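You operate a simulated robot arm through the tools that you are given. There is no shell and no other tool. Be economical: measure what you need, move in short steps, check, and stop when the job is done.

The job below is to be done with a simulated two-armed robot. You get a single attempt, and the scene is never put back.

Task
Brush the dust off the green clasp album and fasten both clasps.
Fine: put the brush back; hold the album while you slide each clasp. Set down upright: dusting brush. What is to be rubbed or washed off counts as gone when no trace of it is left.

The check looks at the end state, three seconds after you hand in, the way a careful person would. Anything else that was tipped, shoved, dropped, spilled or broken makes it a failure.

Robot
Two 7-joint arms with two-finger parallel grippers on one trunk, on a base that drives. Base frame: it is fixed to the floor where the robot stands at the start and does not move with it; the origin is under the middle of the robot, x ahead of it, y to its left, z up. Readings come in m, rad, newtons and seconds.
The left shoulder is at the start at [0.06, 0.144, 0.926], the right one opposite. With the tool pointing down near the work surface each hand reaches from about 0.32 to 0.74 m from the robot's upright axis, wherever it stands, measured 20 degrees to its own side. Places, roughly: brass clasp [0.5, 0.4, 0.8]; steel clasp [0.6, 0.4, 0.8]. Payload 1.57 kg a hand.
Tool frame (each hand has its own): the origin (TCP) lies between the finger pads and is the grasp point; the fingertips stand 0.03 m ahead of it; z points along the fingers, y is the line along which they close. The gripper opens to 0.11 m. The fingers are 0.024 m wide and 0.012 m thick; the gripper's body (0.048 by 0.112 m) begins 0.078 m behind the TCP.
Orientation is that of the tool frame in the base frame, as a unit quaternion [x, y, z, w]. With the fingers straight down and closing along the base's y, the tool's x points along the base's -x, its y along +y and its z along -z.

Tools
- The arms move only by the tool nudge_tool. It takes "left_motion", "right_motion" or both (then of equal length, played together; a hand with none holds still); each is a list of rows, each a list of 3 entries, a list of its own where there are three numbers: the shift along the tool's x, y, z in units of 30 mm (1.0 is 30 mm), then the turn, a rotation vector about the tool's x, y, z in units of 4 degrees (1.0 is 4 degrees), then the finger opening in m, from 0 to 0.11. In form: [[[dx, dy, dz], [ax, ay, az], gripper], ...]. A call has 1 to 10 rows; each row shifts and turns the commanded pose from where the row before left it, along the tool's axes as they then stand. A call with a number of a shift or a turn outside -1 to 1 is refused whole. Rows are played at 5 a second. More than 0.05 m and 0.15 rad between two rows, or a gripper value outside its range, and nothing of the call is played. Where a pose cannot be reached the arm comes as near as it can. A force on the tool above 90 N (or 10 N above the force at the start of the call, whichever is more), or a blocked arm, ends the call early, and 0.2 s more pass. The fingers move at their own pace (about 0.045 m/s each) and stop on an object; they squeeze with about 36 N. The grip force told is the motor's: it shows also when the fingers shut on nothing. Time passes only in rows, and 0.2 s behind the last, so rows that do not move let the fingers close. It gives the time, the measured TCP pose, the force on the tool (base axes), the opening and the grip force at its end, in the units of the frame above (readings bear some noise), with the torque about the TCP (base axes, N m) and any sound that the robot's microphone picked up.
- Cameras (640 x 400 px; columns grow to the right, rows downward): "scene" is now at [0.0382, 0.0414, 1.5487]; the picture's right is [0.47, -0.88, 0.00], its down [-0.62, -0.33, -0.71] and it looks along [0.62, 0.33, -0.71] (base axes); focal length 286 px, centre (320, 200). "left" rides on the left gripper at [0.07, -0.016, -0.141] in its tool frame; the picture's right is [0.23, 0.97, 0.00], its down [-0.86, 0.20, -0.48] and it looks along [-0.47, 0.11, 0.88] (tool axes); focal length 222 px, centre (320, 200). "right" rides on the right gripper at [0.07, 0.016, -0.141] in its tool frame; the picture's right is [-0.23, 0.97, 0.00], its down [-0.86, -0.20, -0.48] and it looks along [-0.47, -0.11, 0.88] (tool axes); focal length 222 px, centre (320, 200). There is no depth. A picture from a camera that has moved, and an enlarged one, comes with that camera's place and axes in the base frame and with its lens. The place of the scene camera against the robot may be out by one fixed shift of up to 0.012 m in any direction.
- grab_frame(camera): a new picture of that camera. It takes no simulated time.
- slide_trunk(by): slides the trunk up (or, below 0, down) by that many m; the arms and the scene camera ride with it, the base frame stays. It gives what a move gives, with no picture.
- drive_base(legs): drives the robot by 1 to 6 legs, each [ahead, left, turn to the left] in m, m and rad, along the robot's own axes; the way and the turn of a leg run together, so that a leg with both is an arc; at most 1.5 m and 3.142 rad a leg. The arms and the cameras ride along, it lands a little off, and it stops where it bumps. It gives what a move gives.
- aim_head(pan, tilt): turns the head with the scene camera to pan (to the left, within 1.501 rad either way) and tilt (down, from -0.506 to 1.204), counted from straight ahead of the robot. It gives what a move gives.
- close_up(camera, box): a new picture of the part [left, top, right, bottom] of that camera's present view, enlarged. It takes no simulated time.
- finish_job(): hands the job in; it is judged then, once.

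Go step by step. Nothing tells you exact positions but the pictures and the camera data: compare them with the known pose of the tool, close in by small moves and look again before you grip or let go. The budget is 120 turns and 88 pictures, counting those below and the enlarged ones. Unless the task says otherwise, let go and move clear before handing in.

The tools are called after "Call:" by a JSON object that holds its "method" and its "body". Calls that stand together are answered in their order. nudge_tool: Moves the arms, as the interface text tells. Its arguments: {"type":"object","properties":{"left_motion":{"type":"array"},"right_motion":{"type":"array"}},"required":[]} The other tools are called the same way: slide_trunk (by) slides the trunk up or down; drive_base (legs) drives the base; aim_head (pan, tilt) turns the head that bears the scene camera; grab_frame (camera) takes a picture; close_up (camera, box) takes an enlarged picture of a part of a camera's view; finish_job () hands the job in.

At the start:

```text
time: 0.0
left_tcp_pos: [0.3183, 0.3709, 1.094]
left_ee_rot: [0.001, 1.0, 0.0, -0.001]
left_ft_force: [0.0, 0.1, -0.5]
left_moment: [0.02, -0.03, 0.01]
left_grip_width: 0.11
left_gripper_force: 0.2
right_tcp_pos: [0.3121, 0.0627, 1.0952]
right_ee_rot: [-0.001, 1.0, -0.001, 0.0]
right_ft_force: [0.8, 0.1, -0.4]
right_moment: [-0.01, -0.02, -0.01]
right_grip_width: 0.1102
right_gripper_force: 0.1
trunk travel left (down, up): [-0.525, 0.065]
robot x, y, heading: [-0.0001, -0.0008, -0.002]
head pan, tilt: [0.492, 0.785]
```

scene: 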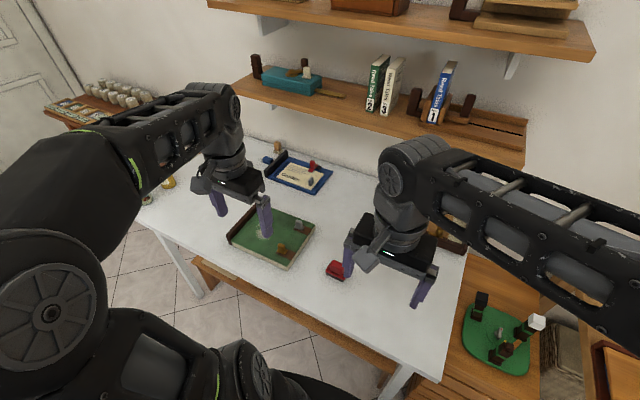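
right: 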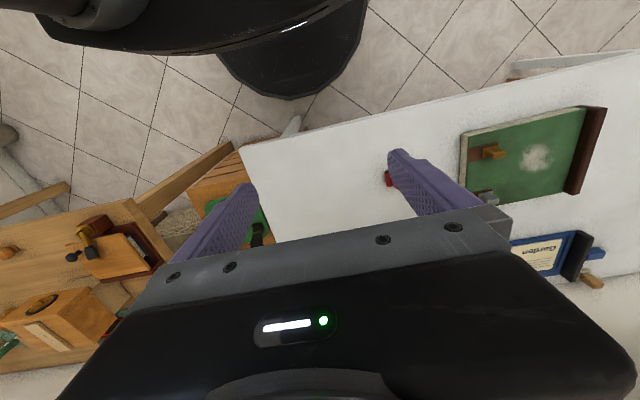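
left: 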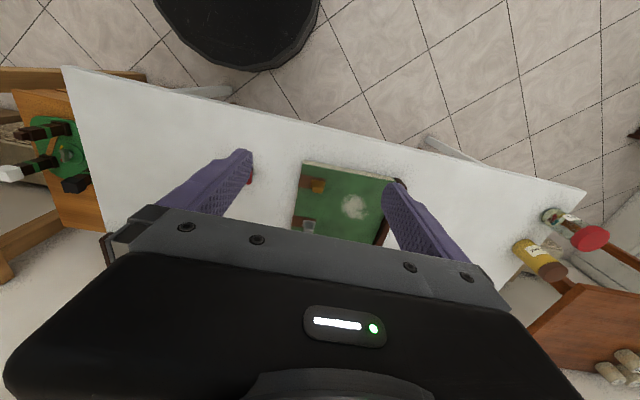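

The green album lies on the white table with a dust patch and two clasps on its right part; I don't see the brush clearly yet. I'll enlarge the views to find it.

Call:
{"method": "close_up", "body": {"camera": "scene", "box": [200, 130, 360, 290]}}

Call:
{"method": "close_up", "body": {"camera": "scene", "box": [420, 200, 580, 390]}}

Call:
{"method": "close_up", "body": {"camera": "right", "box": [380, 80, 640, 300]}}

```text
2.50 times, centred on (280, 210) of scene
camera zoom: at [0.0382, 0.0414, 1.5487], right [0.47, -0.88, 0.0], down [-0.62, -0.33, -0.71], along [0.62, 0.33, -0.71], focal length 715 px, centre (420, 175)
```

zoom: 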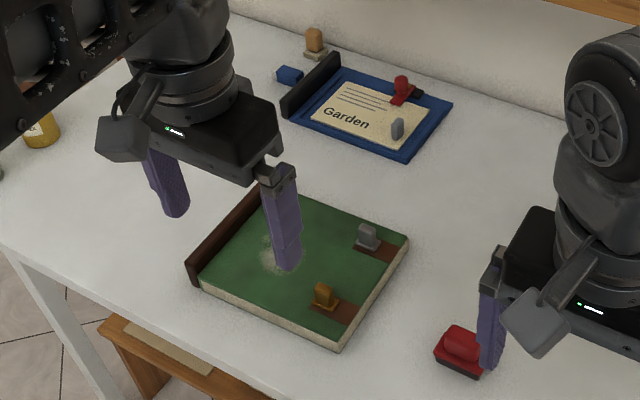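

```text
2.11 times, centred on (500, 295) of scene
camera zoom: at [0.0382, 0.0414, 1.5487], right [0.47, -0.88, 0.0], down [-0.62, -0.33, -0.71], along [0.62, 0.33, -0.71], focal length 602 px, centre (-59, 0)
```

zoom: 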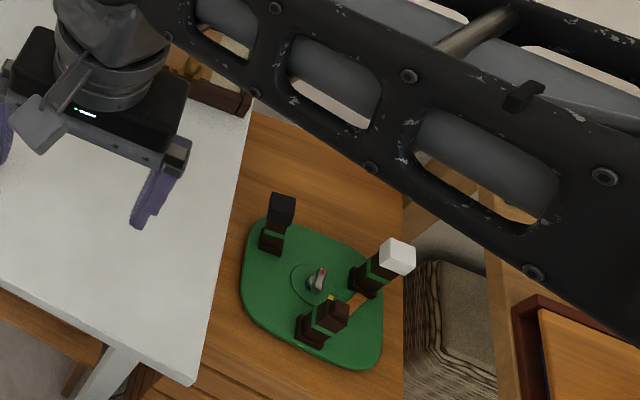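

```text
1.82 times, centred on (510, 190) of right
camera zoom: at [0.2428, 0.0798, 1.2381], right [0.23, 0.97, 0.0], down [0.86, -0.2, 0.48], along [0.47, -0.11, -0.88], focal length 404 px, centre (-26, 218)
```

zoom: 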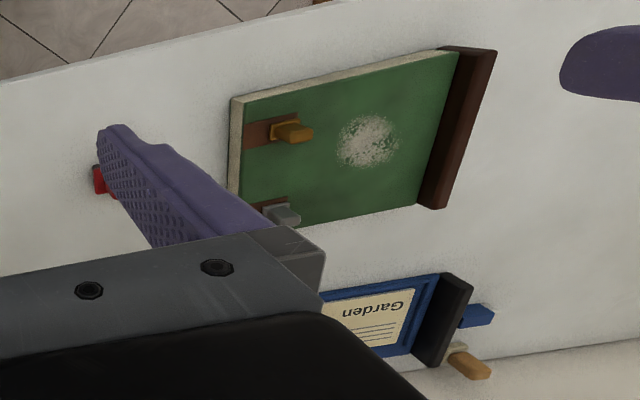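

The candidates for the brush are the tan-topped item behind the blue album, and the red item to the right. I look closer at each.

Call:
{"method": "close_up", "body": {"camera": "scene", "box": [255, 130, 335, 180]}}

Call:
{"method": "close_up", "body": {"camera": "scene", "box": [300, 240, 380, 290]}}

Call:
{"method": "close_up", "body": {"camera": "scene", "box": [230, 40, 350, 115]}}

Call:
{"method": "close_up", "body": {"camera": "scene", "box": [220, 200, 320, 275]}}

```text
8.00 times, centred on (295, 155) of scene
camera zoom: at [0.0382, 0.0414, 1.5487], right [0.47, -0.88, 0.0], down [-0.62, -0.33, -0.71], along [0.62, 0.33, -0.71], focal length 2289 px, centre (520, 560)
```

zoom: 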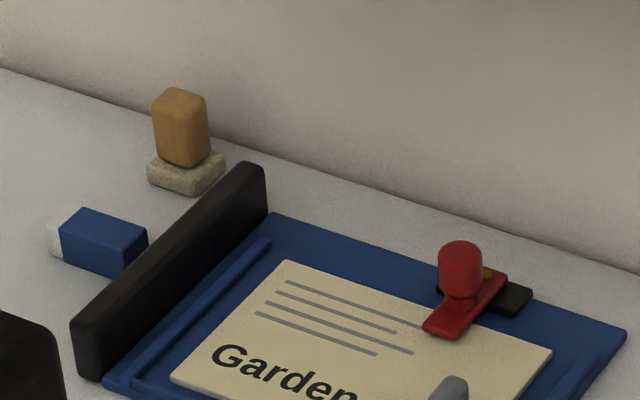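

```text
8.00 times, centred on (340, 265) of scene
camera zoom: at [0.0382, 0.0414, 1.5487], right [0.47, -0.88, 0.0], down [-0.62, -0.33, -0.71], along [0.62, 0.33, -0.71], focal length 2289 px, centre (160, -320)
```

zoom: 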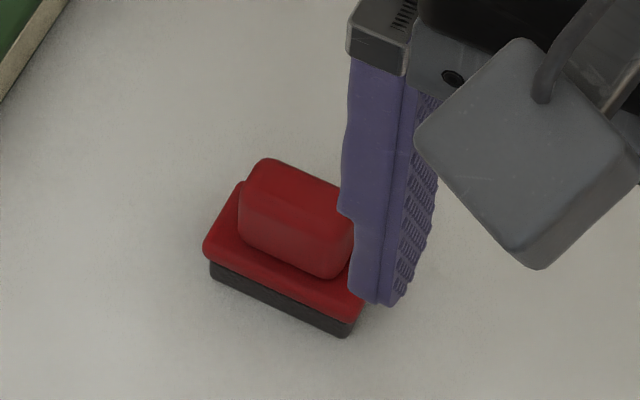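

```text
5.33 times, centred on (290, 78) of scene
camera zoom: at [0.0382, 0.0414, 1.5487], right [0.47, -0.88, 0.0], down [-0.62, -0.33, -0.71], along [0.62, 0.33, -0.71], focal length 1526 px, centre (480, 853)
```

zoom: 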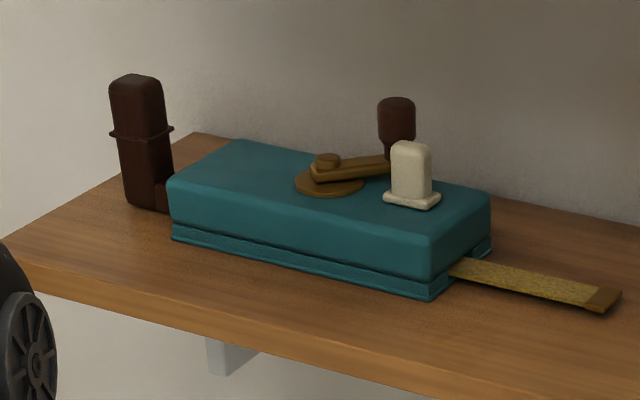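

```text
5.33 times, centred on (270, 238) of scene
camera zoom: at [0.0382, 0.0414, 1.5487], right [0.47, -0.88, 0.0], down [-0.62, -0.33, -0.71], along [0.62, 0.33, -0.71], focal length 1526 px, centre (587, 0)
```

zoom: 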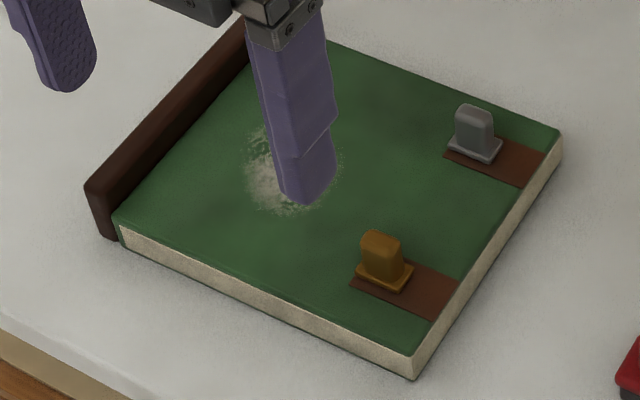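

The brush must be the tan-handled one with pale bristles, near (0.94, 0.75), out of reach from here. I look at what lies under and around the table to see where I can drive.

Call:
{"method": "aim_head", "body": {"pan": 0.75, "tilt": 0.75}}

Call:
{"method": "grab_frame", "body": {"camera": "scene"}}

Call:
{"method": "aim_head", "body": {"pan": 0.1, "tilt": 1.2}}

Call:
{"method": "grab_frame", "body": {"camera": "scene"}}

```text
time: 0.8
left_tcp_pos: [0.3199, 0.371, 1.0933]
left_ee_rot: [0.0, 1.0, 0.0, -0.001]
left_ft_force: [-0.1, 0.3, 0.5]
left_moment: [0.01, 0.01, -0.02]
left_grip_width: 0.1099
left_gripper_force: 0.1
right_tcp_pos: [0.3139, 0.0641, 1.0959]
right_ee_rot: [-0.001, 1.0, 0.0, 0.0]
right_ft_force: [0.4, 0.4, -0.3]
right_moment: [0.01, 0.01, -0.03]
right_grip_width: 0.1101
right_gripper_force: 0.0
trunk travel left (down, up): [-0.525, 0.065]
robot x, y, heading: [-0.0025, 0.0007, 0.001]
head pan, tilt: [0.75, 0.75]
```

```text
77 pictures are left
camera scene: at [0.0272, 0.0594, 1.5515], right [0.68, -0.73, 0.0], down [-0.5, -0.46, -0.73], along [0.54, 0.5, -0.68], focal length 286 px, centre (320, 200)
```

scene: 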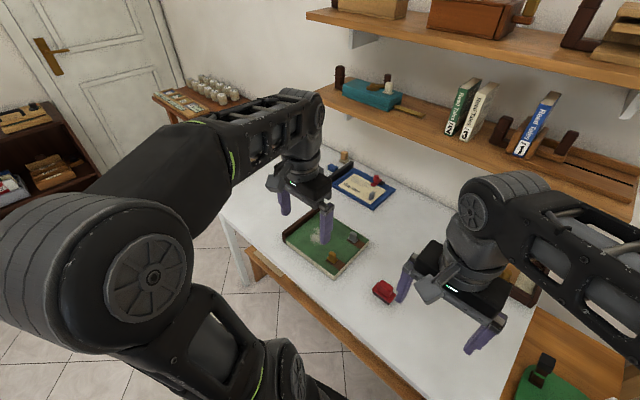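

```text
time: 1.8
left_tcp_pos: [0.3188, 0.3699, 1.0946]
left_ee_rot: [0.0, 1.0, 0.0, 0.0]
left_ft_force: [-0.6, 0.3, -0.1]
left_moment: [0.0, 0.0, -0.03]
left_grip_width: 0.1101
left_gripper_force: 0.2
right_tcp_pos: [0.3132, 0.0625, 1.0957]
right_ee_rot: [0.0, 1.0, 0.001, 0.0]
right_ft_force: [0.0, -0.1, 0.2]
right_moment: [-0.02, 0.0, -0.02]
right_grip_width: 0.1099
right_gripper_force: 0.1
trunk travel left (down, up): [-0.525, 0.065]
robot x, y, heading: [-0.0015, 0.0025, 0.001]
head pan, tilt: [0.099, 1.201]
```

```text
76 pictures are left
camera scene: at [0.0222, 0.0086, 1.5198], right [0.1, -0.99, 0.0], down [-0.93, -0.09, -0.36], along [0.36, 0.04, -0.93], focal length 286 px, centre (320, 200)
```

scene: 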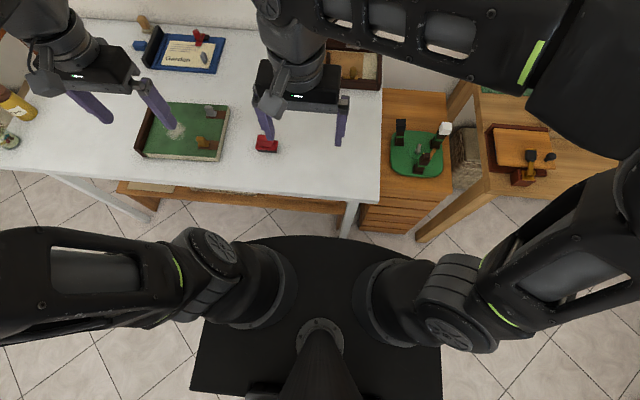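

The base seems able to slide left in front of the table and a bit forward under its edge. I'll drive left 0.5 m, then look.

Call:
{"method": "drive_base", "body": {"legs": [[0, 0.5, 0]]}}

Call:
{"method": "grab_frame", "body": {"camera": "scene"}}

Call:
{"method": "grab_frame", "body": {"camera": "left"}}

```text
time: 4.8
left_tcp_pos: [0.3236, 0.8752, 1.0927]
left_ee_rot: [0.004, 1.0, 0.0, 0.0]
left_ft_force: [-0.2, 0.3, 0.3]
left_moment: [-0.05, 0.0, -0.04]
left_grip_width: 0.1101
left_gripper_force: 0.1
right_tcp_pos: [0.3145, 0.5664, 1.0955]
right_ee_rot: [0.004, 1.0, 0.0, 0.0]
right_ft_force: [0.2, -0.9, -0.5]
right_moment: [-0.03, 0.02, 0.01]
right_grip_width: 0.1099
right_gripper_force: 0.2
trunk travel left (down, up): [-0.525, 0.065]
robot x, y, heading: [0.0033, 0.5045, -0.007]
head pan, tilt: [0.099, 1.201]
```

```text
75 pictures are left
camera scene: at [0.0238, 0.5137, 1.5198], right [0.09, -1.0, 0.0], down [-0.93, -0.09, -0.36], along [0.36, 0.03, -0.93], focal length 286 px, centre (320, 200)
```

scene: 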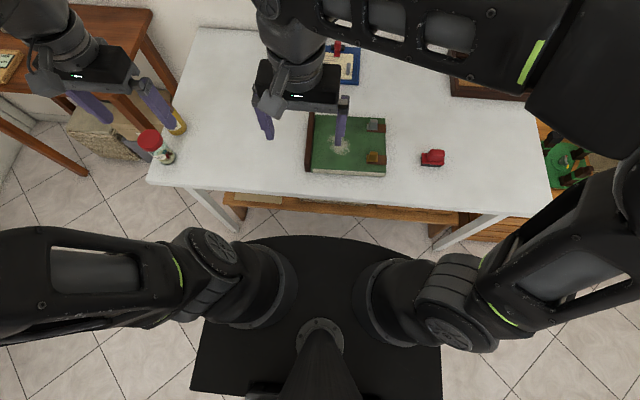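

```text
74 pictures are left
camera left: at [0.2525, 0.8582, 1.2361], right [-0.22, 0.98, 0.0], down [0.86, 0.19, 0.48], along [0.47, 0.11, -0.88], focal length 222 px, centre (320, 200)
```

left: 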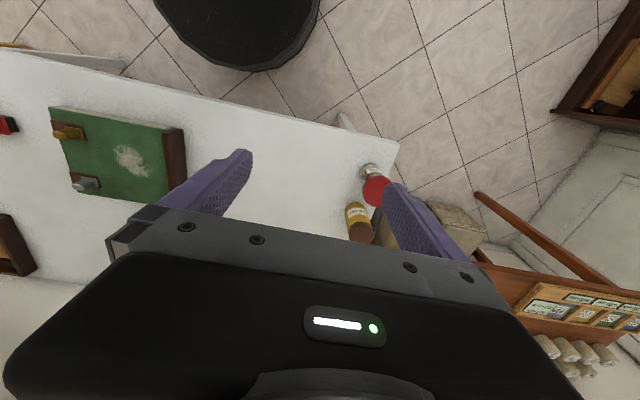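

The base is a low disc, so it fits under the table edge; the legs are well to the sides. I drive ahead 0.12 m and get a look at the brush area from the head.

Call:
{"method": "drive_base", "body": {"legs": [[0.12, 0.03, 0.007]]}}

Call:
{"method": "aim_head", "body": {"pan": 0.25, "tilt": 0.75}}

Call:
{"method": "grab_frame", "body": {"camera": "scene"}}

```text
time: 6.0
left_tcp_pos: [0.4418, 0.9062, 1.0933]
left_ee_rot: [-0.001, 1.0, 0.0, 0.0]
left_ft_force: [0.4, 0.1, 0.1]
left_moment: [0.04, 0.04, 0.0]
left_grip_width: 0.1101
left_gripper_force: 0.0
right_tcp_pos: [0.4357, 0.599, 1.0959]
right_ee_rot: [-0.001, 1.0, 0.001, 0.0]
right_ft_force: [0.3, -0.5, -0.1]
right_moment: [-0.02, 0.05, -0.02]
right_grip_width: 0.1099
right_gripper_force: 0.0
trunk travel left (down, up): [-0.525, 0.065]
robot x, y, heading: [0.1231, 0.5357, -0.0]
head pan, tilt: [0.099, 1.201]
```

```text
time: 6.9
left_tcp_pos: [0.4397, 0.907, 1.0929]
left_ee_rot: [0.0, 1.0, 0.001, 0.0]
left_ft_force: [0.2, 0.1, 0.5]
left_moment: [0.0, 0.01, 0.05]
left_grip_width: 0.1099
left_gripper_force: 0.1
right_tcp_pos: [0.4347, 0.5979, 1.0963]
right_ee_rot: [-0.001, 1.0, 0.0, -0.001]
right_ft_force: [0.3, 0.0, 0.0]
right_moment: [0.02, 0.01, 0.01]
right_grip_width: 0.1099
right_gripper_force: 0.0
trunk travel left (down, up): [-0.525, 0.065]
robot x, y, heading: [0.1169, 0.535, -0.0]
head pan, tilt: [0.25, 0.75]
```

```text
73 pictures are left
camera scene: at [0.1689, 0.558, 1.5514], right [0.25, -0.97, 0.0], down [-0.66, -0.17, -0.73], along [0.71, 0.18, -0.68], focal length 286 px, centre (320, 200)
```

scene: 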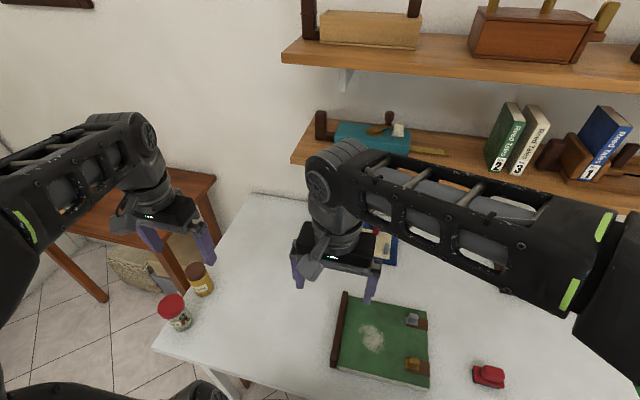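

The right arm blocks the view of the brush. I move it to the right while the left hand tilts forward 40 degrees and approaches the region above the blue album.

Call:
{"method": "nudge_tool", "body": {"left_motion": [[[-0.7, -0.5, 0.3], [0, -1, 0], 0.08], [[-0.677, -0.5, 0.348], [0, -1, 0], 0.08], [[-0.651, -0.5, 0.394], [0, -1, 0], 0.08], [[-0.622, -0.5, 0.439], [0, -1, 0], 0.08], [[-0.59, -0.5, 0.481], [0, -1, 0], 0.08], [[-0.555, -0.5, 0.521], [0, -1, 0], 0.08], [[-0.518, -0.5, 0.559], [0, -1, 0], 0.08], [[-0.477, -0.5, 0.593], [0, -1, 0], 0.08], [[-0.435, -0.5, 0.625], [0, -1, 0], 0.08], [[-0.39, -0.5, 0.654], [0, -1, 0], 0.08]], "right_motion": [[[0, -1, 0], [0, 0, 0], 0.11], [[0, -1, 0], [0, 0, 0], 0.11], [[0, -1, 0], [0, 0, 0], 0.11], [[0, -1, 0], [0, 0, 0], 0.11], [[0, -1, 0], [0, 0, 0], 0.11], [[0, -1, 0], [0, 0, 0], 0.11], [[0, -1, 0], [0, 0, 0], 0.11], [[0, -1, 0], [0, 0, 0], 0.11], [[0, -1, 0], [0, 0, 0], 0.11], [[0, -1, 0], [0, 0, 0], 0.11]]}}

Call:
{"method": "grab_frame", "body": {"camera": "scene"}}

Call:
{"method": "grab_frame", "body": {"camera": "left"}}

```text
time: 9.1
left_tcp_pos: [0.6503, 0.7539, 1.0027]
left_ee_rot: [0.0, 0.94, -0.001, 0.341]
left_ft_force: [-0.3, -1.2, 0.2]
left_moment: [-0.02, 0.0, 0.01]
left_grip_width: 0.0797
left_gripper_force: 0.0
right_tcp_pos: [0.4361, 0.296, 1.0955]
right_ee_rot: [-0.001, 1.0, 0.0, 0.0]
right_ft_force: [0.5, -0.4, -0.6]
right_moment: [-0.02, 0.0, 0.0]
right_grip_width: 0.1102
right_gripper_force: 0.0
trunk travel left (down, up): [-0.525, 0.065]
robot x, y, heading: [0.1218, 0.536, 0.005]
head pan, tilt: [0.25, 0.75]
```

```text
72 pictures are left
camera scene: at [0.1693, 0.5576, 1.5515], right [0.25, -0.97, 0.0], down [-0.66, -0.17, -0.73], along [0.71, 0.18, -0.68], focal length 286 px, centre (320, 200)
```

scene: 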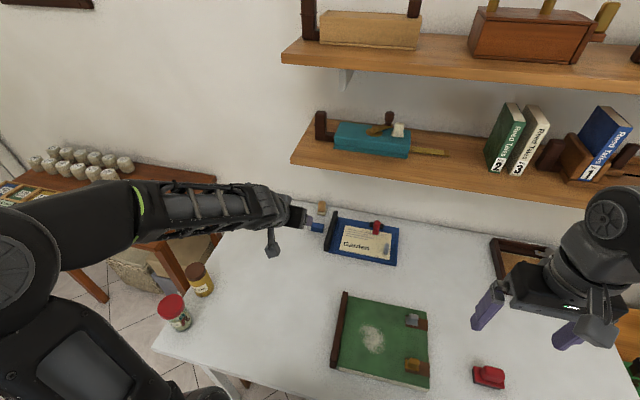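

```text
71 pictures are left
camera left: at [0.5057, 0.7381, 1.0681], right [-0.17, 0.97, -0.15], down [0.35, 0.2, 0.92], along [0.92, 0.11, -0.37], focal length 222 px, centre (320, 200)
```

left: 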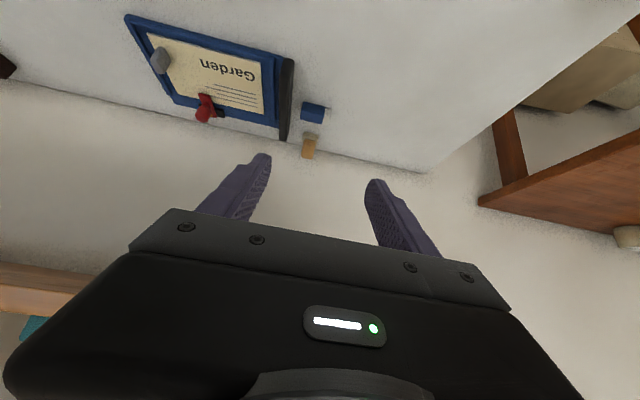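

I zoom on the brush from the wrist camera and from the head to fix its place.

Call:
{"method": "close_up", "body": {"camera": "left", "box": [260, 80, 360, 180]}}

Call:
{"method": "close_up", "body": {"camera": "scene", "box": [290, 190, 370, 240]}}

```text
4.00 times, centred on (310, 130) of left
camera zoom: at [0.5057, 0.7381, 1.0681], right [-0.17, 0.97, -0.15], down [0.35, 0.2, 0.92], along [0.92, 0.11, -0.37], focal length 888 px, centre (360, 480)
```

zoom: 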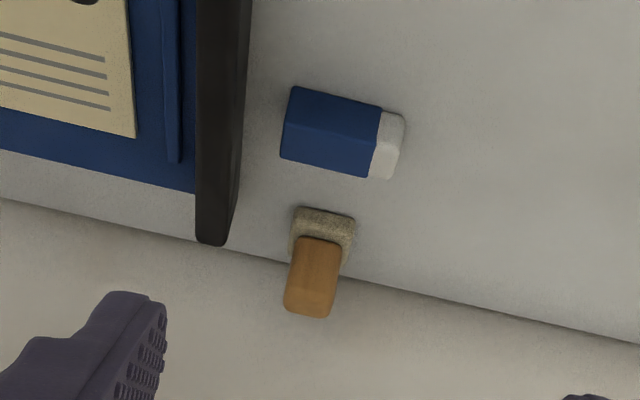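

```text
8.00 times, centred on (330, 215) of scene
camera zoom: at [0.1693, 0.5576, 1.5515], right [0.25, -0.97, 0.0], down [-0.66, -0.17, -0.73], along [0.71, 0.18, -0.68], focal length 2289 px, centre (240, 80)
```

zoom: 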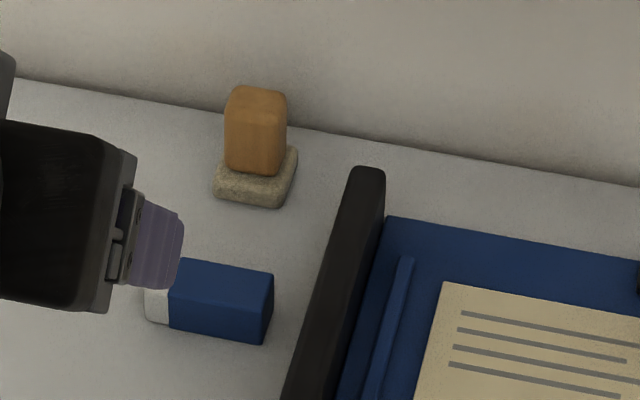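

The brush handle stands at about (0.933, 0.745), z 0.765–0.81, under the shelf edge (about z 1.05). I tilt to 48 degrees and come in low to a pre-grasp point.

Call:
{"method": "nudge_tool", "body": {"left_motion": [[[0.084, -0.053, 0.826], [0, -1, 0], 0.055], [[0.141, -0.053, 0.819], [0, -1, 0], 0.055], [[0.198, -0.053, 0.807], [0, 0, 0], 0.055], [[0.198, -0.053, 0.807], [0, 0, 0], 0.055], [[0.198, -0.053, 0.807], [0, 0, 0], 0.055], [[-0.424, 0, 0.919], [0, 0, 0], 0.055], [[-0.424, 0, 0.919], [0, 0, 0], 0.055], [[-0.424, 0, 0.919], [0, 0, 0], 0.055]]}}

Call:
{"method": "close_up", "body": {"camera": "left", "box": [160, 60, 480, 260]}}

Call:
{"method": "close_up", "body": {"camera": "scene", "box": [240, 110, 400, 270]}}

```text
time: 10.9
left_tcp_pos: [0.8074, 0.7484, 0.873]
left_ee_rot: [-0.001, 0.914, 0.0, 0.406]
left_ft_force: [0.5, -1.5, 1.1]
left_moment: [0.01, 0.01, 0.03]
left_grip_width: 0.0549
left_gripper_force: 0.1
right_tcp_pos: [0.4364, 0.2968, 1.0955]
right_ee_rot: [-0.002, 1.0, 0.0, 0.0]
right_ft_force: [0.3, -0.1, 0.6]
right_moment: [-0.02, 0.01, 0.02]
right_grip_width: 0.1098
right_gripper_force: 0.0
trunk travel left (down, up): [-0.525, 0.065]
robot x, y, heading: [0.1237, 0.5343, 0.0]
head pan, tilt: [0.25, 0.75]
```

```text
2.00 times, centred on (320, 160) of left
camera zoom: at [0.6553, 0.7318, 0.9175], right [-0.15, 0.97, -0.17], down [0.22, 0.2, 0.96], along [0.96, 0.11, -0.24], focal length 444 px, centre (320, 280)
```

zoom: 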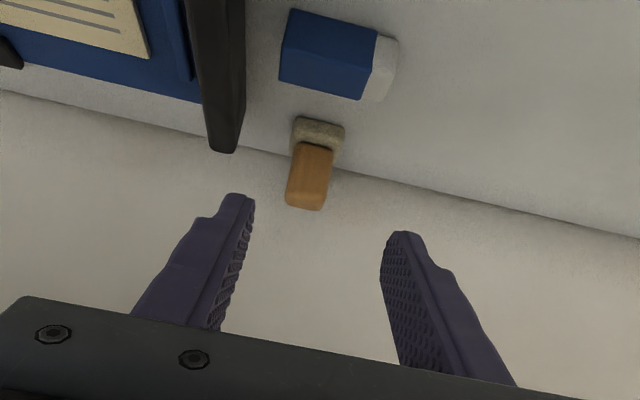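

```text
2.50 times, centred on (320, 190) of scene
camera zoom: at [0.1695, 0.5579, 1.5515], right [0.25, -0.97, 0.0], down [-0.66, -0.17, -0.73], along [0.71, 0.18, -0.68], focal length 715 px, centre (320, 225)
```

zoom: 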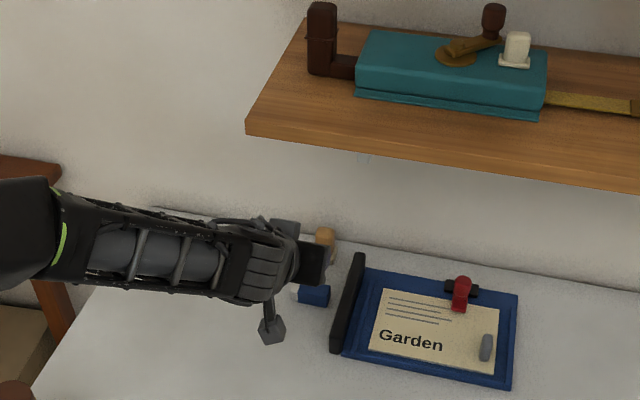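

Triangulating puts the handle at (0.944, 0.744), z 0.758–0.80. I advance three fifths of the way and check.

Call:
{"method": "nudge_tool", "body": {"left_motion": [[[-0.164, -0.03, 0.97], [0, 0, 0], 0.055], [[-0.164, -0.03, 0.97], [0, 0, 0], 0.055], [[-0.164, -0.03, 0.97], [0, 0, 0], 0.055]]}}

Call:
{"method": "close_up", "body": {"camera": "left", "box": [160, 60, 480, 260]}}

Call:
{"method": "close_up", "body": {"camera": "scene", "box": [280, 180, 380, 240]}}

```text
time: 11.7
left_tcp_pos: [0.8836, 0.7463, 0.827]
left_ee_rot: [0.0, 0.914, 0.001, 0.406]
left_ft_force: [1.4, -0.8, 0.0]
left_moment: [-0.01, -0.01, 0.0]
left_grip_width: 0.055
left_gripper_force: 0.1
right_tcp_pos: [0.4358, 0.2973, 1.0948]
right_ee_rot: [-0.001, 1.0, 0.0, 0.0]
right_ft_force: [0.7, 0.2, 0.5]
right_moment: [0.01, 0.02, 0.02]
right_grip_width: 0.1101
right_gripper_force: 0.1
trunk travel left (down, up): [-0.525, 0.065]
robot x, y, heading: [0.1253, 0.5326, 0.001]
head pan, tilt: [0.25, 0.75]
```

```text
2.00 times, centred on (320, 160) of left
camera zoom: at [0.7311, 0.7297, 0.8704], right [-0.15, 0.97, -0.17], down [0.22, 0.2, 0.96], along [0.96, 0.11, -0.24], focal length 444 px, centre (320, 280)
```

zoom: 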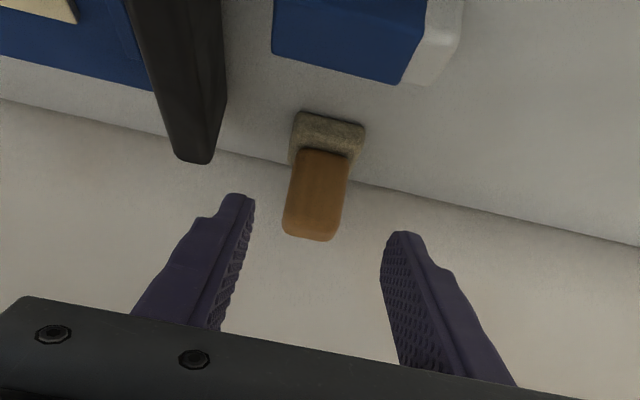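

```text
6.40 times, centred on (330, 210) of scene
camera zoom: at [0.1697, 0.5578, 1.5515], right [0.25, -0.97, 0.0], down [-0.66, -0.17, -0.73], along [0.71, 0.18, -0.68], focal length 1831 px, centre (256, 136)
```

zoom: 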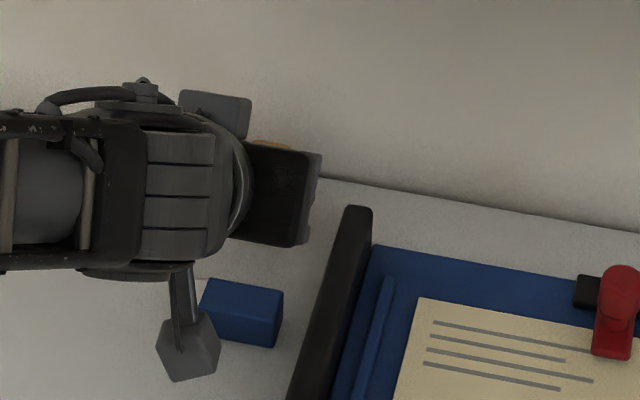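

Handle is centred between the fingers. I move the last 6 cm and close.

Call:
{"method": "nudge_tool", "body": {"left_motion": [[[-0.131, -0.03, 0.968], [0, 0, 0], 0.055], [[-0.131, -0.03, 0.968], [0, 0, 0], 0.055], [[0, 0, 0], [0, 0, 0], 0.02], [[0, 0, 0], [0, 0, 0], 0.015], [[0, 0, 0], [0, 0, 0], 0.015], [[0, 0, 0], [0, 0, 0], 0.015]]}}

Call:
{"method": "close_up", "body": {"camera": "left", "box": [160, 60, 480, 260]}}

```text
time: 13.1
left_tcp_pos: [0.9319, 0.7436, 0.7935]
left_ee_rot: [-0.001, 0.914, 0.001, 0.406]
left_ft_force: [0.8, 1.3, 0.5]
left_moment: [0.03, -0.03, 0.02]
left_grip_width: 0.027
left_gripper_force: 34.3
right_tcp_pos: [0.4359, 0.2975, 1.0967]
right_ee_rot: [-0.001, 1.0, 0.0, 0.0]
right_ft_force: [0.0, -0.4, -0.1]
right_moment: [0.06, -0.01, 0.01]
right_grip_width: 0.11
right_gripper_force: 0.0
trunk travel left (down, up): [-0.525, 0.065]
robot x, y, heading: [0.1191, 0.5374, -0.001]
head pan, tilt: [0.25, 0.75]
```

```text
2.00 times, centred on (320, 160) of left
camera zoom: at [0.7788, 0.7277, 0.8378], right [-0.15, 0.97, -0.17], down [0.22, 0.2, 0.96], along [0.96, 0.11, -0.24], focal length 444 px, centre (320, 280)
```

zoom: 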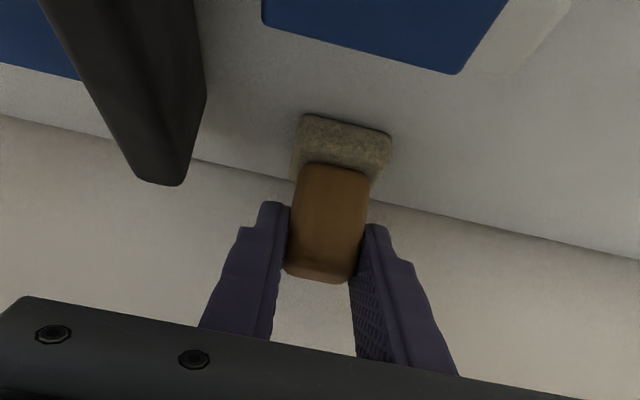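

The brush is gripped (27 mm). I lift it and back out from under the shelf.

Call:
{"method": "nudge_tool", "body": {"left_motion": [[[-0.743, 0, -0.669], [0, 0, 0], 0.015], [[0.139, 0, -0.951], [0, 0, 0], 0.015], [[0.139, 0, -0.951], [0, 0, 0], 0.015], [[0.139, 0, -0.951], [0, 0, 0], 0.015], [[0.139, 0, -0.951], [0, 0, 0], 0.015], [[0.139, 0, -0.951], [0, 0, 0], 0.015], [[0.139, 0, -0.951], [0, 0, 0], 0.015], [[0.669, 0, -0.743], [0, 0, 0], 0.015], [[0.669, 0, -0.743], [0, 0, 0], 0.015], [[0.669, 0, -0.743], [0, 0, 0], 0.015]]}}

Call:
{"method": "grab_frame", "body": {"camera": "scene"}}

Call:
{"method": "grab_frame", "body": {"camera": "left"}}

```text
time: 15.3
left_tcp_pos: [0.6965, 0.7432, 0.9199]
left_ee_rot: [0.0, 0.914, 0.0, 0.407]
left_ft_force: [0.2, 0.6, -1.3]
left_moment: [0.02, -0.03, -0.01]
left_grip_width: 0.0271
left_gripper_force: 36.5
right_tcp_pos: [0.4356, 0.2964, 1.0963]
right_ee_rot: [-0.001, 1.0, 0.0, 0.0]
right_ft_force: [0.4, -0.6, 0.3]
right_moment: [0.02, -0.01, -0.04]
right_grip_width: 0.1104
right_gripper_force: 0.1
trunk travel left (down, up): [-0.525, 0.065]
robot x, y, heading: [0.1242, 0.5355, 0.007]
head pan, tilt: [0.25, 0.75]
```

```text
63 pictures are left
camera scene: at [0.1683, 0.5579, 1.5515], right [0.25, -0.97, 0.0], down [-0.66, -0.17, -0.73], along [0.71, 0.18, -0.68], focal length 286 px, centre (320, 200)
```

scene: 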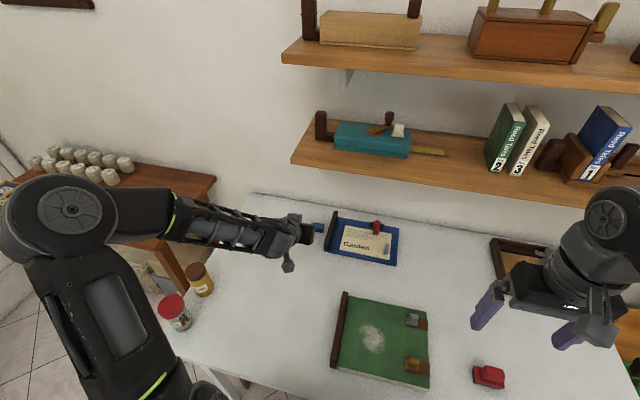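

```text
62 pictures are left
camera left: at [0.5432, 0.7266, 0.9635], right [-0.15, 0.97, -0.17], down [0.22, 0.2, 0.96], along [0.96, 0.11, -0.24], focal length 222 px, centre (320, 200)
```

left: 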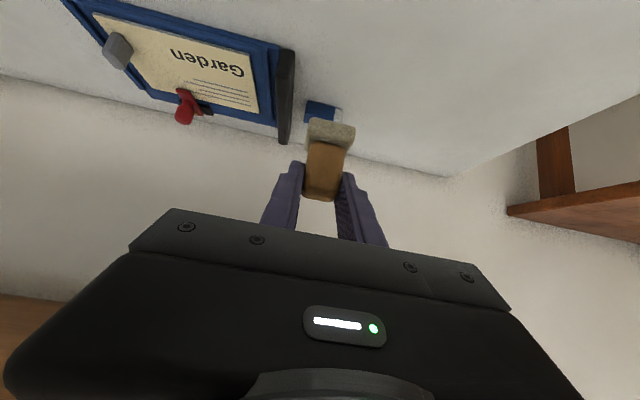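

Brush is held upright and clear. I drive back and to the right so that the album lies comfortably before both hands.

Call:
{"method": "drive_base", "body": {"legs": [[-0.175, -0.13, -0.005]]}}

Call:
{"method": "aim_head", "body": {"pan": 0.1, "tilt": 0.95}}

Call:
{"method": "grab_frame", "body": {"camera": "scene"}}

```text
time: 17.0
left_tcp_pos: [0.5204, 0.609, 0.9195]
left_ee_rot: [0.002, 0.913, -0.001, 0.407]
left_ft_force: [-0.1, -0.5, 0.1]
left_moment: [0.0, 0.0, 0.03]
left_grip_width: 0.0268
left_gripper_force: 36.1
right_tcp_pos: [0.2593, 0.1636, 1.0958]
right_ee_rot: [0.002, 1.0, 0.0, 0.0]
right_ft_force: [-0.6, 0.1, -0.8]
right_moment: [0.04, -0.03, 0.02]
right_grip_width: 0.1099
right_gripper_force: 0.1
trunk travel left (down, up): [-0.525, 0.065]
robot x, y, heading: [-0.0563, 0.4025, -0.005]
head pan, tilt: [0.25, 0.75]
```

```text
time: 17.7
left_tcp_pos: [0.5218, 0.6092, 0.9187]
left_ee_rot: [0.002, 0.914, -0.001, 0.407]
left_ft_force: [0.7, 0.4, -0.4]
left_moment: [0.01, -0.01, -0.01]
left_grip_width: 0.0267
left_gripper_force: 36.0
right_tcp_pos: [0.2594, 0.1643, 1.0954]
right_ee_rot: [0.002, 1.0, 0.0, 0.0]
right_ft_force: [-0.1, -0.7, -0.6]
right_moment: [0.01, 0.0, -0.02]
right_grip_width: 0.1099
right_gripper_force: 0.0
trunk travel left (down, up): [-0.525, 0.065]
robot x, y, heading: [-0.0545, 0.4065, -0.005]
head pan, tilt: [0.099, 0.949]
```

```text
61 pictures are left
camera scene: at [-0.0147, 0.4134, 1.536], right [0.1, -1.0, 0.0], down [-0.81, -0.08, -0.58], along [0.58, 0.06, -0.81], focal length 286 px, centre (320, 200)
```

scene: 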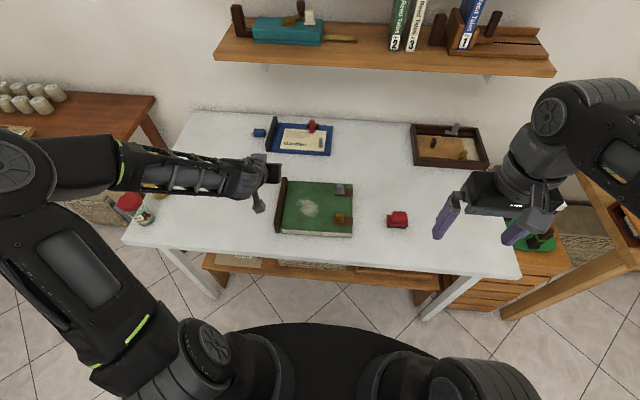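

Call:
{"method": "close_up", "body": {"camera": "scene", "box": [230, 140, 370, 250]}}

Call:
{"method": "close_up", "body": {"camera": "left", "box": [160, 0, 480, 200]}}

```text
3.64 times, centred on (300, 195) of scene
camera zoom: at [-0.0147, 0.4134, 1.536], right [0.1, -1.0, 0.0], down [-0.81, -0.08, -0.58], along [0.58, 0.06, -0.81], focal length 1041 px, centre (393, 218)
```

zoom: 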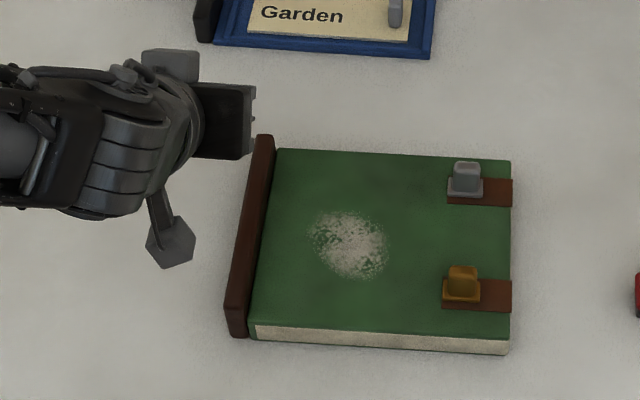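

```text
2.00 times, centred on (320, 100) of left
camera zoom: at [0.3693, 0.5934, 0.9634], right [-0.15, 0.97, -0.17], down [0.22, 0.2, 0.96], along [0.96, 0.11, -0.24], focal length 444 px, centre (320, 400)
```

zoom: 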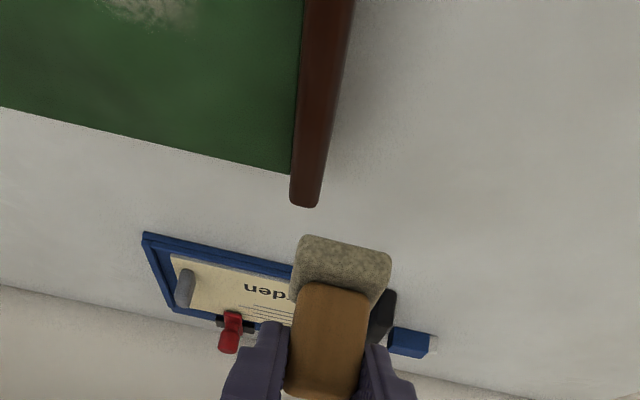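

Dust disc is centred at about (0.502, 0.502), radius about 0.04, album top near z 0.765. I bring the brush above its near edge.

Call:
{"method": "nudge_tool", "body": {"left_motion": [[[0.867, -0.908, -0.104], [0, 0, 0], 0.015], [[0.867, -0.908, -0.104], [0, 0, 0], 0.015], [[0.867, -0.908, -0.104], [0, 0, 0], 0.015], [[0.867, -0.908, -0.104], [0, 0, 0], 0.015]]}}

Call:
{"method": "close_up", "body": {"camera": "left", "box": [160, 0, 480, 200]}}

Call:
{"method": "close_up", "body": {"camera": "scene", "box": [230, 140, 370, 250]}}

```text
time: 18.7
left_tcp_pos: [0.4425, 0.4996, 0.8488]
left_ee_rot: [0.002, 0.914, -0.001, 0.406]
left_ft_force: [-0.5, -0.7, -0.5]
left_moment: [0.02, 0.01, 0.0]
left_grip_width: 0.0267
left_gripper_force: 36.2
right_tcp_pos: [0.2592, 0.1631, 1.0963]
right_ee_rot: [0.002, 1.0, 0.0, 0.0]
right_ft_force: [0.8, -0.6, -0.2]
right_moment: [-0.02, -0.02, 0.01]
right_grip_width: 0.1098
right_gripper_force: 0.0
trunk travel left (down, up): [-0.525, 0.065]
robot x, y, heading: [-0.0525, 0.4015, 0.0]
head pan, tilt: [0.099, 0.949]
```

```text
2.00 times, centred on (320, 100) of left
camera zoom: at [0.2895, 0.4835, 0.8942], right [-0.15, 0.97, -0.17], down [0.22, 0.2, 0.96], along [0.96, 0.11, -0.24], focal length 444 px, centre (320, 400)
```

zoom: 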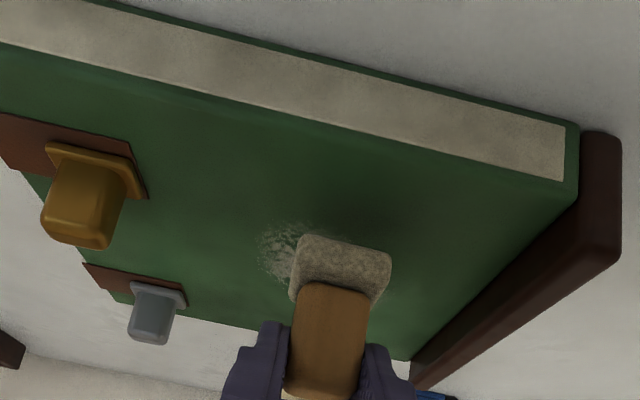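

```text
3.64 times, centred on (300, 195) of scene
camera zoom: at [-0.0144, 0.4129, 1.536], right [0.1, -1.0, 0.0], down [-0.81, -0.08, -0.58], along [0.58, 0.06, -0.81], focal length 1041 px, centre (393, 218)
```

zoom: 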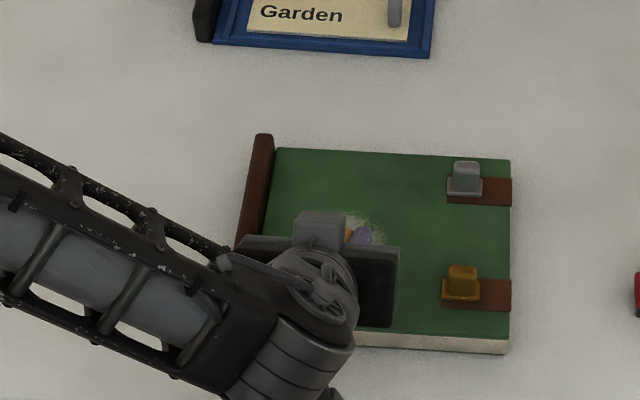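

The brush hovers about 3 cm over the near edge of the dust. I lower until light contact.

Call:
{"method": "nudge_tool", "body": {"left_motion": [[[0.495, 0, 0.446], [0, 0, 0], 0.015], [[0.149, 0, 0.134], [0, 0, 0], 0.015], [[0.074, 0, 0.067], [0, 0, 0], 0.015], [[0, 0, 0], [0, 0, 0], 0.015]]}}

```text
time: 19.7
left_tcp_pos: [0.4427, 0.4997, 0.8251]
left_ee_rot: [0.002, 0.912, -0.001, 0.411]
left_ft_force: [1.5, 1.1, 31.6]
left_moment: [0.04, -0.28, 0.02]
left_grip_width: 0.0271
left_gripper_force: 35.6
right_tcp_pos: [0.2573, 0.1642, 1.0967]
right_ee_rot: [0.001, 1.0, 0.0, 0.001]
right_ft_force: [0.4, -0.3, 0.1]
right_moment: [0.02, -0.03, 0.0]
right_grip_width: 0.1102
right_gripper_force: 0.1
trunk travel left (down, up): [-0.525, 0.065]
robot x, y, heading: [-0.0505, 0.4038, -0.005]
head pan, tilt: [0.099, 0.949]
```

Contact at z 0.825 with 32 N, more than wanted. I ease off 4 mm and read the force.

Call:
{"method": "nudge_tool", "body": {"left_motion": [[[-0.099, 0, -0.089], [0, 0, 0], 0.015], [[0, 0, 0], [0, 0, 0], 0.015]]}}

```text
time: 20.3
left_tcp_pos: [0.4415, 0.4997, 0.8234]
left_ee_rot: [0.002, 0.914, -0.001, 0.405]
left_ft_force: [5.3, -2.8, 10.5]
left_moment: [-0.09, -0.55, -0.07]
left_grip_width: 0.0271
left_gripper_force: 36.5
right_tcp_pos: [0.2587, 0.163, 1.0959]
right_ee_rot: [0.003, 1.0, 0.0, 0.0]
right_ft_force: [0.2, -1.3, 0.0]
right_moment: [-0.01, 0.0, 0.03]
right_grip_width: 0.1099
right_gripper_force: 0.1
trunk travel left (down, up): [-0.525, 0.065]
robot x, y, heading: [-0.0524, 0.4028, -0.005]
head pan, tilt: [0.099, 0.949]
```

Light contact of about 10 N. First stroke forward and back along y = 0.50.

Call:
{"method": "nudge_tool", "body": {"left_motion": [[[-0.446, 0, 0.495], [0, 0, 0], 0.015], [[-0.446, 0, 0.495], [0, 0, 0], 0.015], [[-0.446, 0, 0.495], [0, 0, 0], 0.015], [[-0.446, 0, 0.495], [0, 0, 0], 0.015], [[-0.446, 0, 0.495], [0, 0, 0], 0.015], [[0.446, 0, -0.495], [0, 0, 0], 0.015], [[0.446, 0, -0.495], [0, 0, 0], 0.015], [[0.446, 0, -0.495], [0, 0, 0], 0.015], [[0.446, 0, -0.495], [0, 0, 0], 0.015], [[0.446, 0, -0.495], [0, 0, 0], 0.015]]}}

Call:
{"method": "grab_frame", "body": {"camera": "left"}}

Call:
{"method": "close_up", "body": {"camera": "scene", "box": [230, 140, 370, 250]}}

```text
time: 22.5
left_tcp_pos: [0.4423, 0.501, 0.8247]
left_ee_rot: [0.001, 0.913, 0.0, 0.407]
left_ft_force: [-1.4, -0.2, -1.0]
left_moment: [0.01, -0.04, -0.01]
left_grip_width: 0.0269
left_gripper_force: 36.1
right_tcp_pos: [0.2586, 0.1641, 1.0957]
right_ee_rot: [0.001, 1.0, 0.0, 0.0]
right_ft_force: [1.1, 0.4, 0.2]
right_moment: [0.03, -0.02, -0.02]
right_grip_width: 0.11
right_gripper_force: 0.1
trunk travel left (down, up): [-0.525, 0.065]
robot x, y, heading: [-0.0533, 0.4023, -0.003]
head pan, tilt: [0.099, 0.949]
```

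```text
56 pictures are left
camera left: at [0.2896, 0.4848, 0.8698], right [-0.15, 0.97, -0.17], down [0.22, 0.2, 0.96], along [0.96, 0.11, -0.24], focal length 222 px, centre (320, 200)
```

left: 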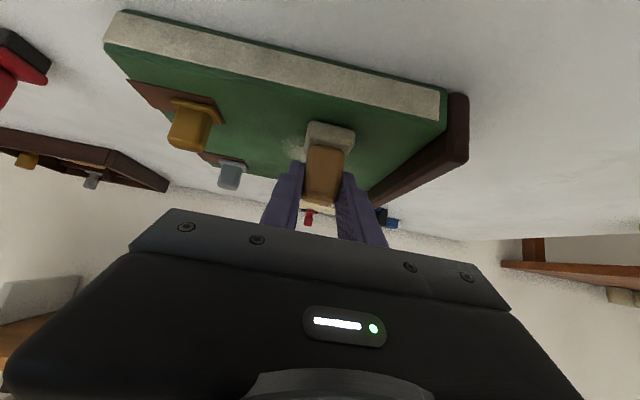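

```text
3.64 times, centred on (300, 195) of scene
camera zoom: at [-0.0149, 0.4134, 1.536], right [0.1, -1.0, 0.0], down [-0.81, -0.08, -0.58], along [0.58, 0.06, -0.81], focal length 1041 px, centre (393, 218)
```

zoom: 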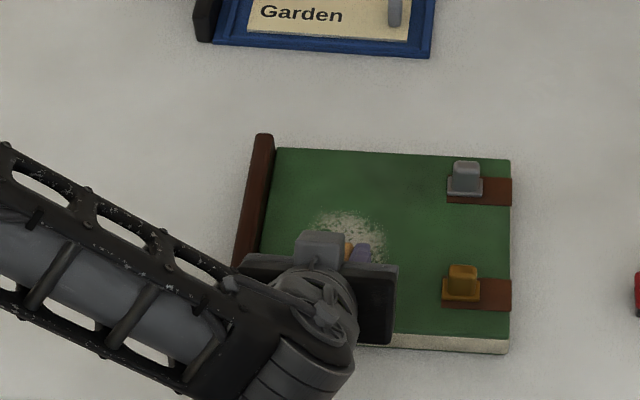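

No contact was left at the end of that stroke; dust remains at the far side. I lower 4 mm and stroke forward only, reading force.

Call:
{"method": "nudge_tool", "body": {"left_motion": [[[0.099, 0, 0.089], [0, 0, 0], 0.015], [[0, 0, 0], [0, 0, 0], 0.015]]}}

Call:
{"method": "nudge_tool", "body": {"left_motion": [[[-0.446, 0, 0.495], [0, 0, 0], 0.015], [[-0.446, 0, 0.495], [0, 0, 0], 0.015], [[-0.446, 0, 0.495], [0, 0, 0], 0.015], [[-0.446, 0, 0.495], [0, 0, 0], 0.015], [[-0.446, 0, 0.495], [0, 0, 0], 0.015]]}}

Call:
{"method": "grab_frame", "body": {"camera": "left"}}

Call:
{"method": "close_up", "body": {"camera": "scene", "box": [230, 140, 370, 250]}}

```text
time: 23.1
left_tcp_pos: [0.4423, 0.5013, 0.8255]
left_ee_rot: [0.002, 0.912, -0.001, 0.409]
left_ft_force: [-3.4, 1.5, 21.7]
left_moment: [0.08, 0.02, 0.01]
left_grip_width: 0.0269
left_gripper_force: 35.9
right_tcp_pos: [0.2575, 0.164, 1.0974]
right_ee_rot: [0.001, 1.0, 0.0, 0.001]
right_ft_force: [-0.4, 0.5, 0.0]
right_moment: [-0.01, 0.02, 0.03]
right_grip_width: 0.1101
right_gripper_force: 0.1
trunk travel left (down, up): [-0.525, 0.065]
robot x, y, heading: [-0.0554, 0.4059, -0.008]
head pan, tilt: [0.099, 0.949]
```

```text
time: 24.3
left_tcp_pos: [0.5412, 0.5014, 0.8225]
left_ee_rot: [0.001, 0.913, 0.0, 0.409]
left_ft_force: [-10.3, -0.4, 22.8]
left_moment: [-0.05, 0.04, -0.03]
left_grip_width: 0.0272
left_gripper_force: 35.9
right_tcp_pos: [0.2564, 0.1642, 1.0965]
right_ee_rot: [0.002, 1.0, 0.0, 0.0]
right_ft_force: [-0.3, 0.7, 1.5]
right_moment: [-0.01, -0.02, -0.01]
right_grip_width: 0.1098
right_gripper_force: 0.0
trunk travel left (down, up): [-0.525, 0.065]
robot x, y, heading: [-0.0544, 0.4034, -0.009]
head pan, tilt: [0.099, 0.949]
```

```text
54 pictures are left
camera left: at [0.3882, 0.4845, 0.867], right [-0.15, 0.97, -0.17], down [0.21, 0.2, 0.96], along [0.97, 0.11, -0.24], focal length 222 px, centre (320, 200)
```

left: 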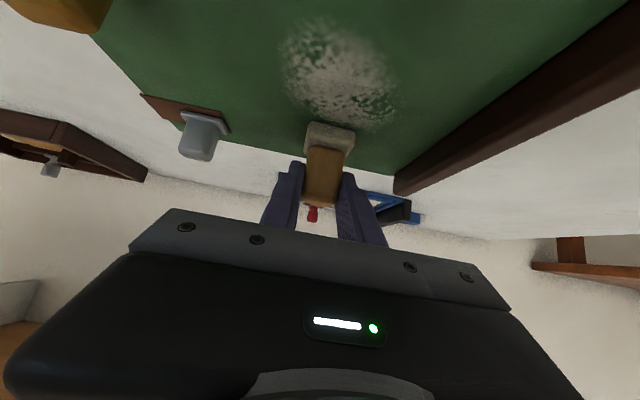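

```text
3.64 times, centred on (300, 195) of scene
camera zoom: at [-0.0185, 0.4129, 1.5362], right [0.1, -1.0, 0.0], down [-0.81, -0.08, -0.58], along [0.58, 0.06, -0.81], focal length 1041 px, centre (393, 218)
```

zoom: 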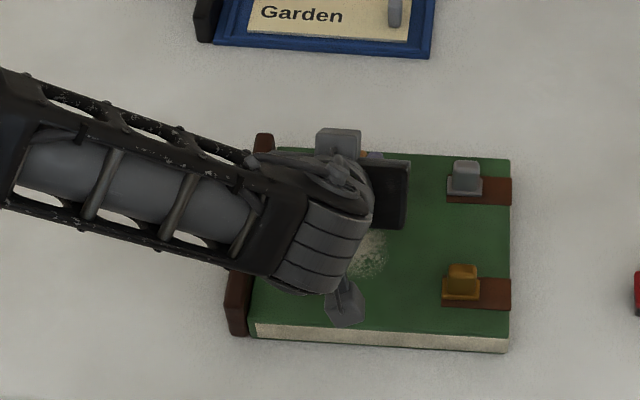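

The dust is still there after one pass; I do more passes and compare closely.

Call:
{"method": "close_up", "body": {"camera": "left", "box": [240, 0, 440, 150]}}

Call:
{"method": "nudge_tool", "body": {"left_motion": [[[0.446, 0, -0.495], [0, 0, 0], 0.015], [[0.446, 0, -0.495], [0, 0, 0], 0.015], [[0.446, 0, -0.495], [0, 0, 0], 0.015], [[0.446, 0, -0.495], [0, 0, 0], 0.015], [[0.446, 0, -0.495], [0, 0, 0], 0.015], [[-0.446, 0, 0.495], [0, 0, 0], 0.015], [[-0.446, 0, 0.495], [0, 0, 0], 0.015], [[-0.446, 0, 0.495], [0, 0, 0], 0.015], [[-0.446, 0, 0.495], [0, 0, 0], 0.015], [[-0.446, 0, 0.495], [0, 0, 0], 0.015]]}}

Call:
{"method": "close_up", "body": {"camera": "left", "box": [240, 0, 440, 150]}}

```text
2.67 times, centred on (340, 75) of left
camera zoom: at [0.3882, 0.4845, 0.867], right [-0.15, 0.97, -0.17], down [0.21, 0.2, 0.96], along [0.97, 0.11, -0.24], focal length 592 px, centre (267, 533)
```

zoom: 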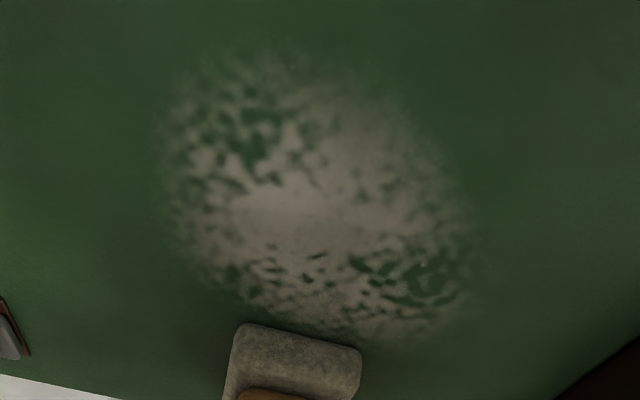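

```text
time: 26.5
left_tcp_pos: [0.543, 0.5, 0.8209]
left_ee_rot: [0.001, 0.914, 0.0, 0.407]
left_ft_force: [0.8, -1.0, -0.4]
left_moment: [0.0, 0.03, -0.06]
left_grip_width: 0.0272
left_gripper_force: 35.6
right_tcp_pos: [0.2602, 0.164, 1.0945]
right_ee_rot: [0.002, 1.0, 0.001, 0.0]
right_ft_force: [1.3, 0.1, -0.2]
right_moment: [0.01, -0.03, 0.02]
right_grip_width: 0.1098
right_gripper_force: 0.0
trunk travel left (down, up): [-0.525, 0.065]
robot x, y, heading: [-0.0555, 0.3978, 0.001]
head pan, tilt: [0.099, 0.949]
```

```text
2.67 times, centred on (340, 75) of left
camera zoom: at [0.391, 0.4847, 0.8646], right [-0.15, 0.97, -0.17], down [0.22, 0.2, 0.96], along [0.96, 0.11, -0.24], focal length 592 px, centre (267, 533)
```

zoom: 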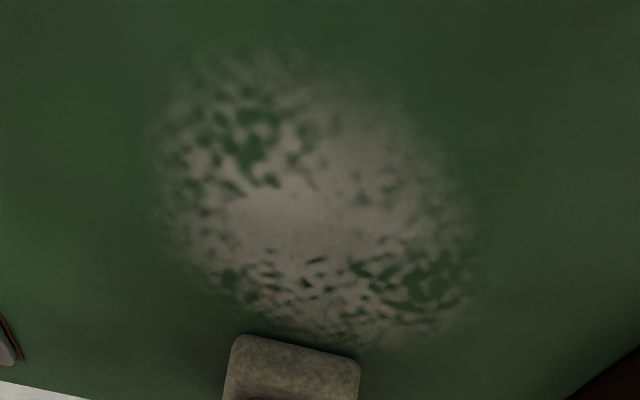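

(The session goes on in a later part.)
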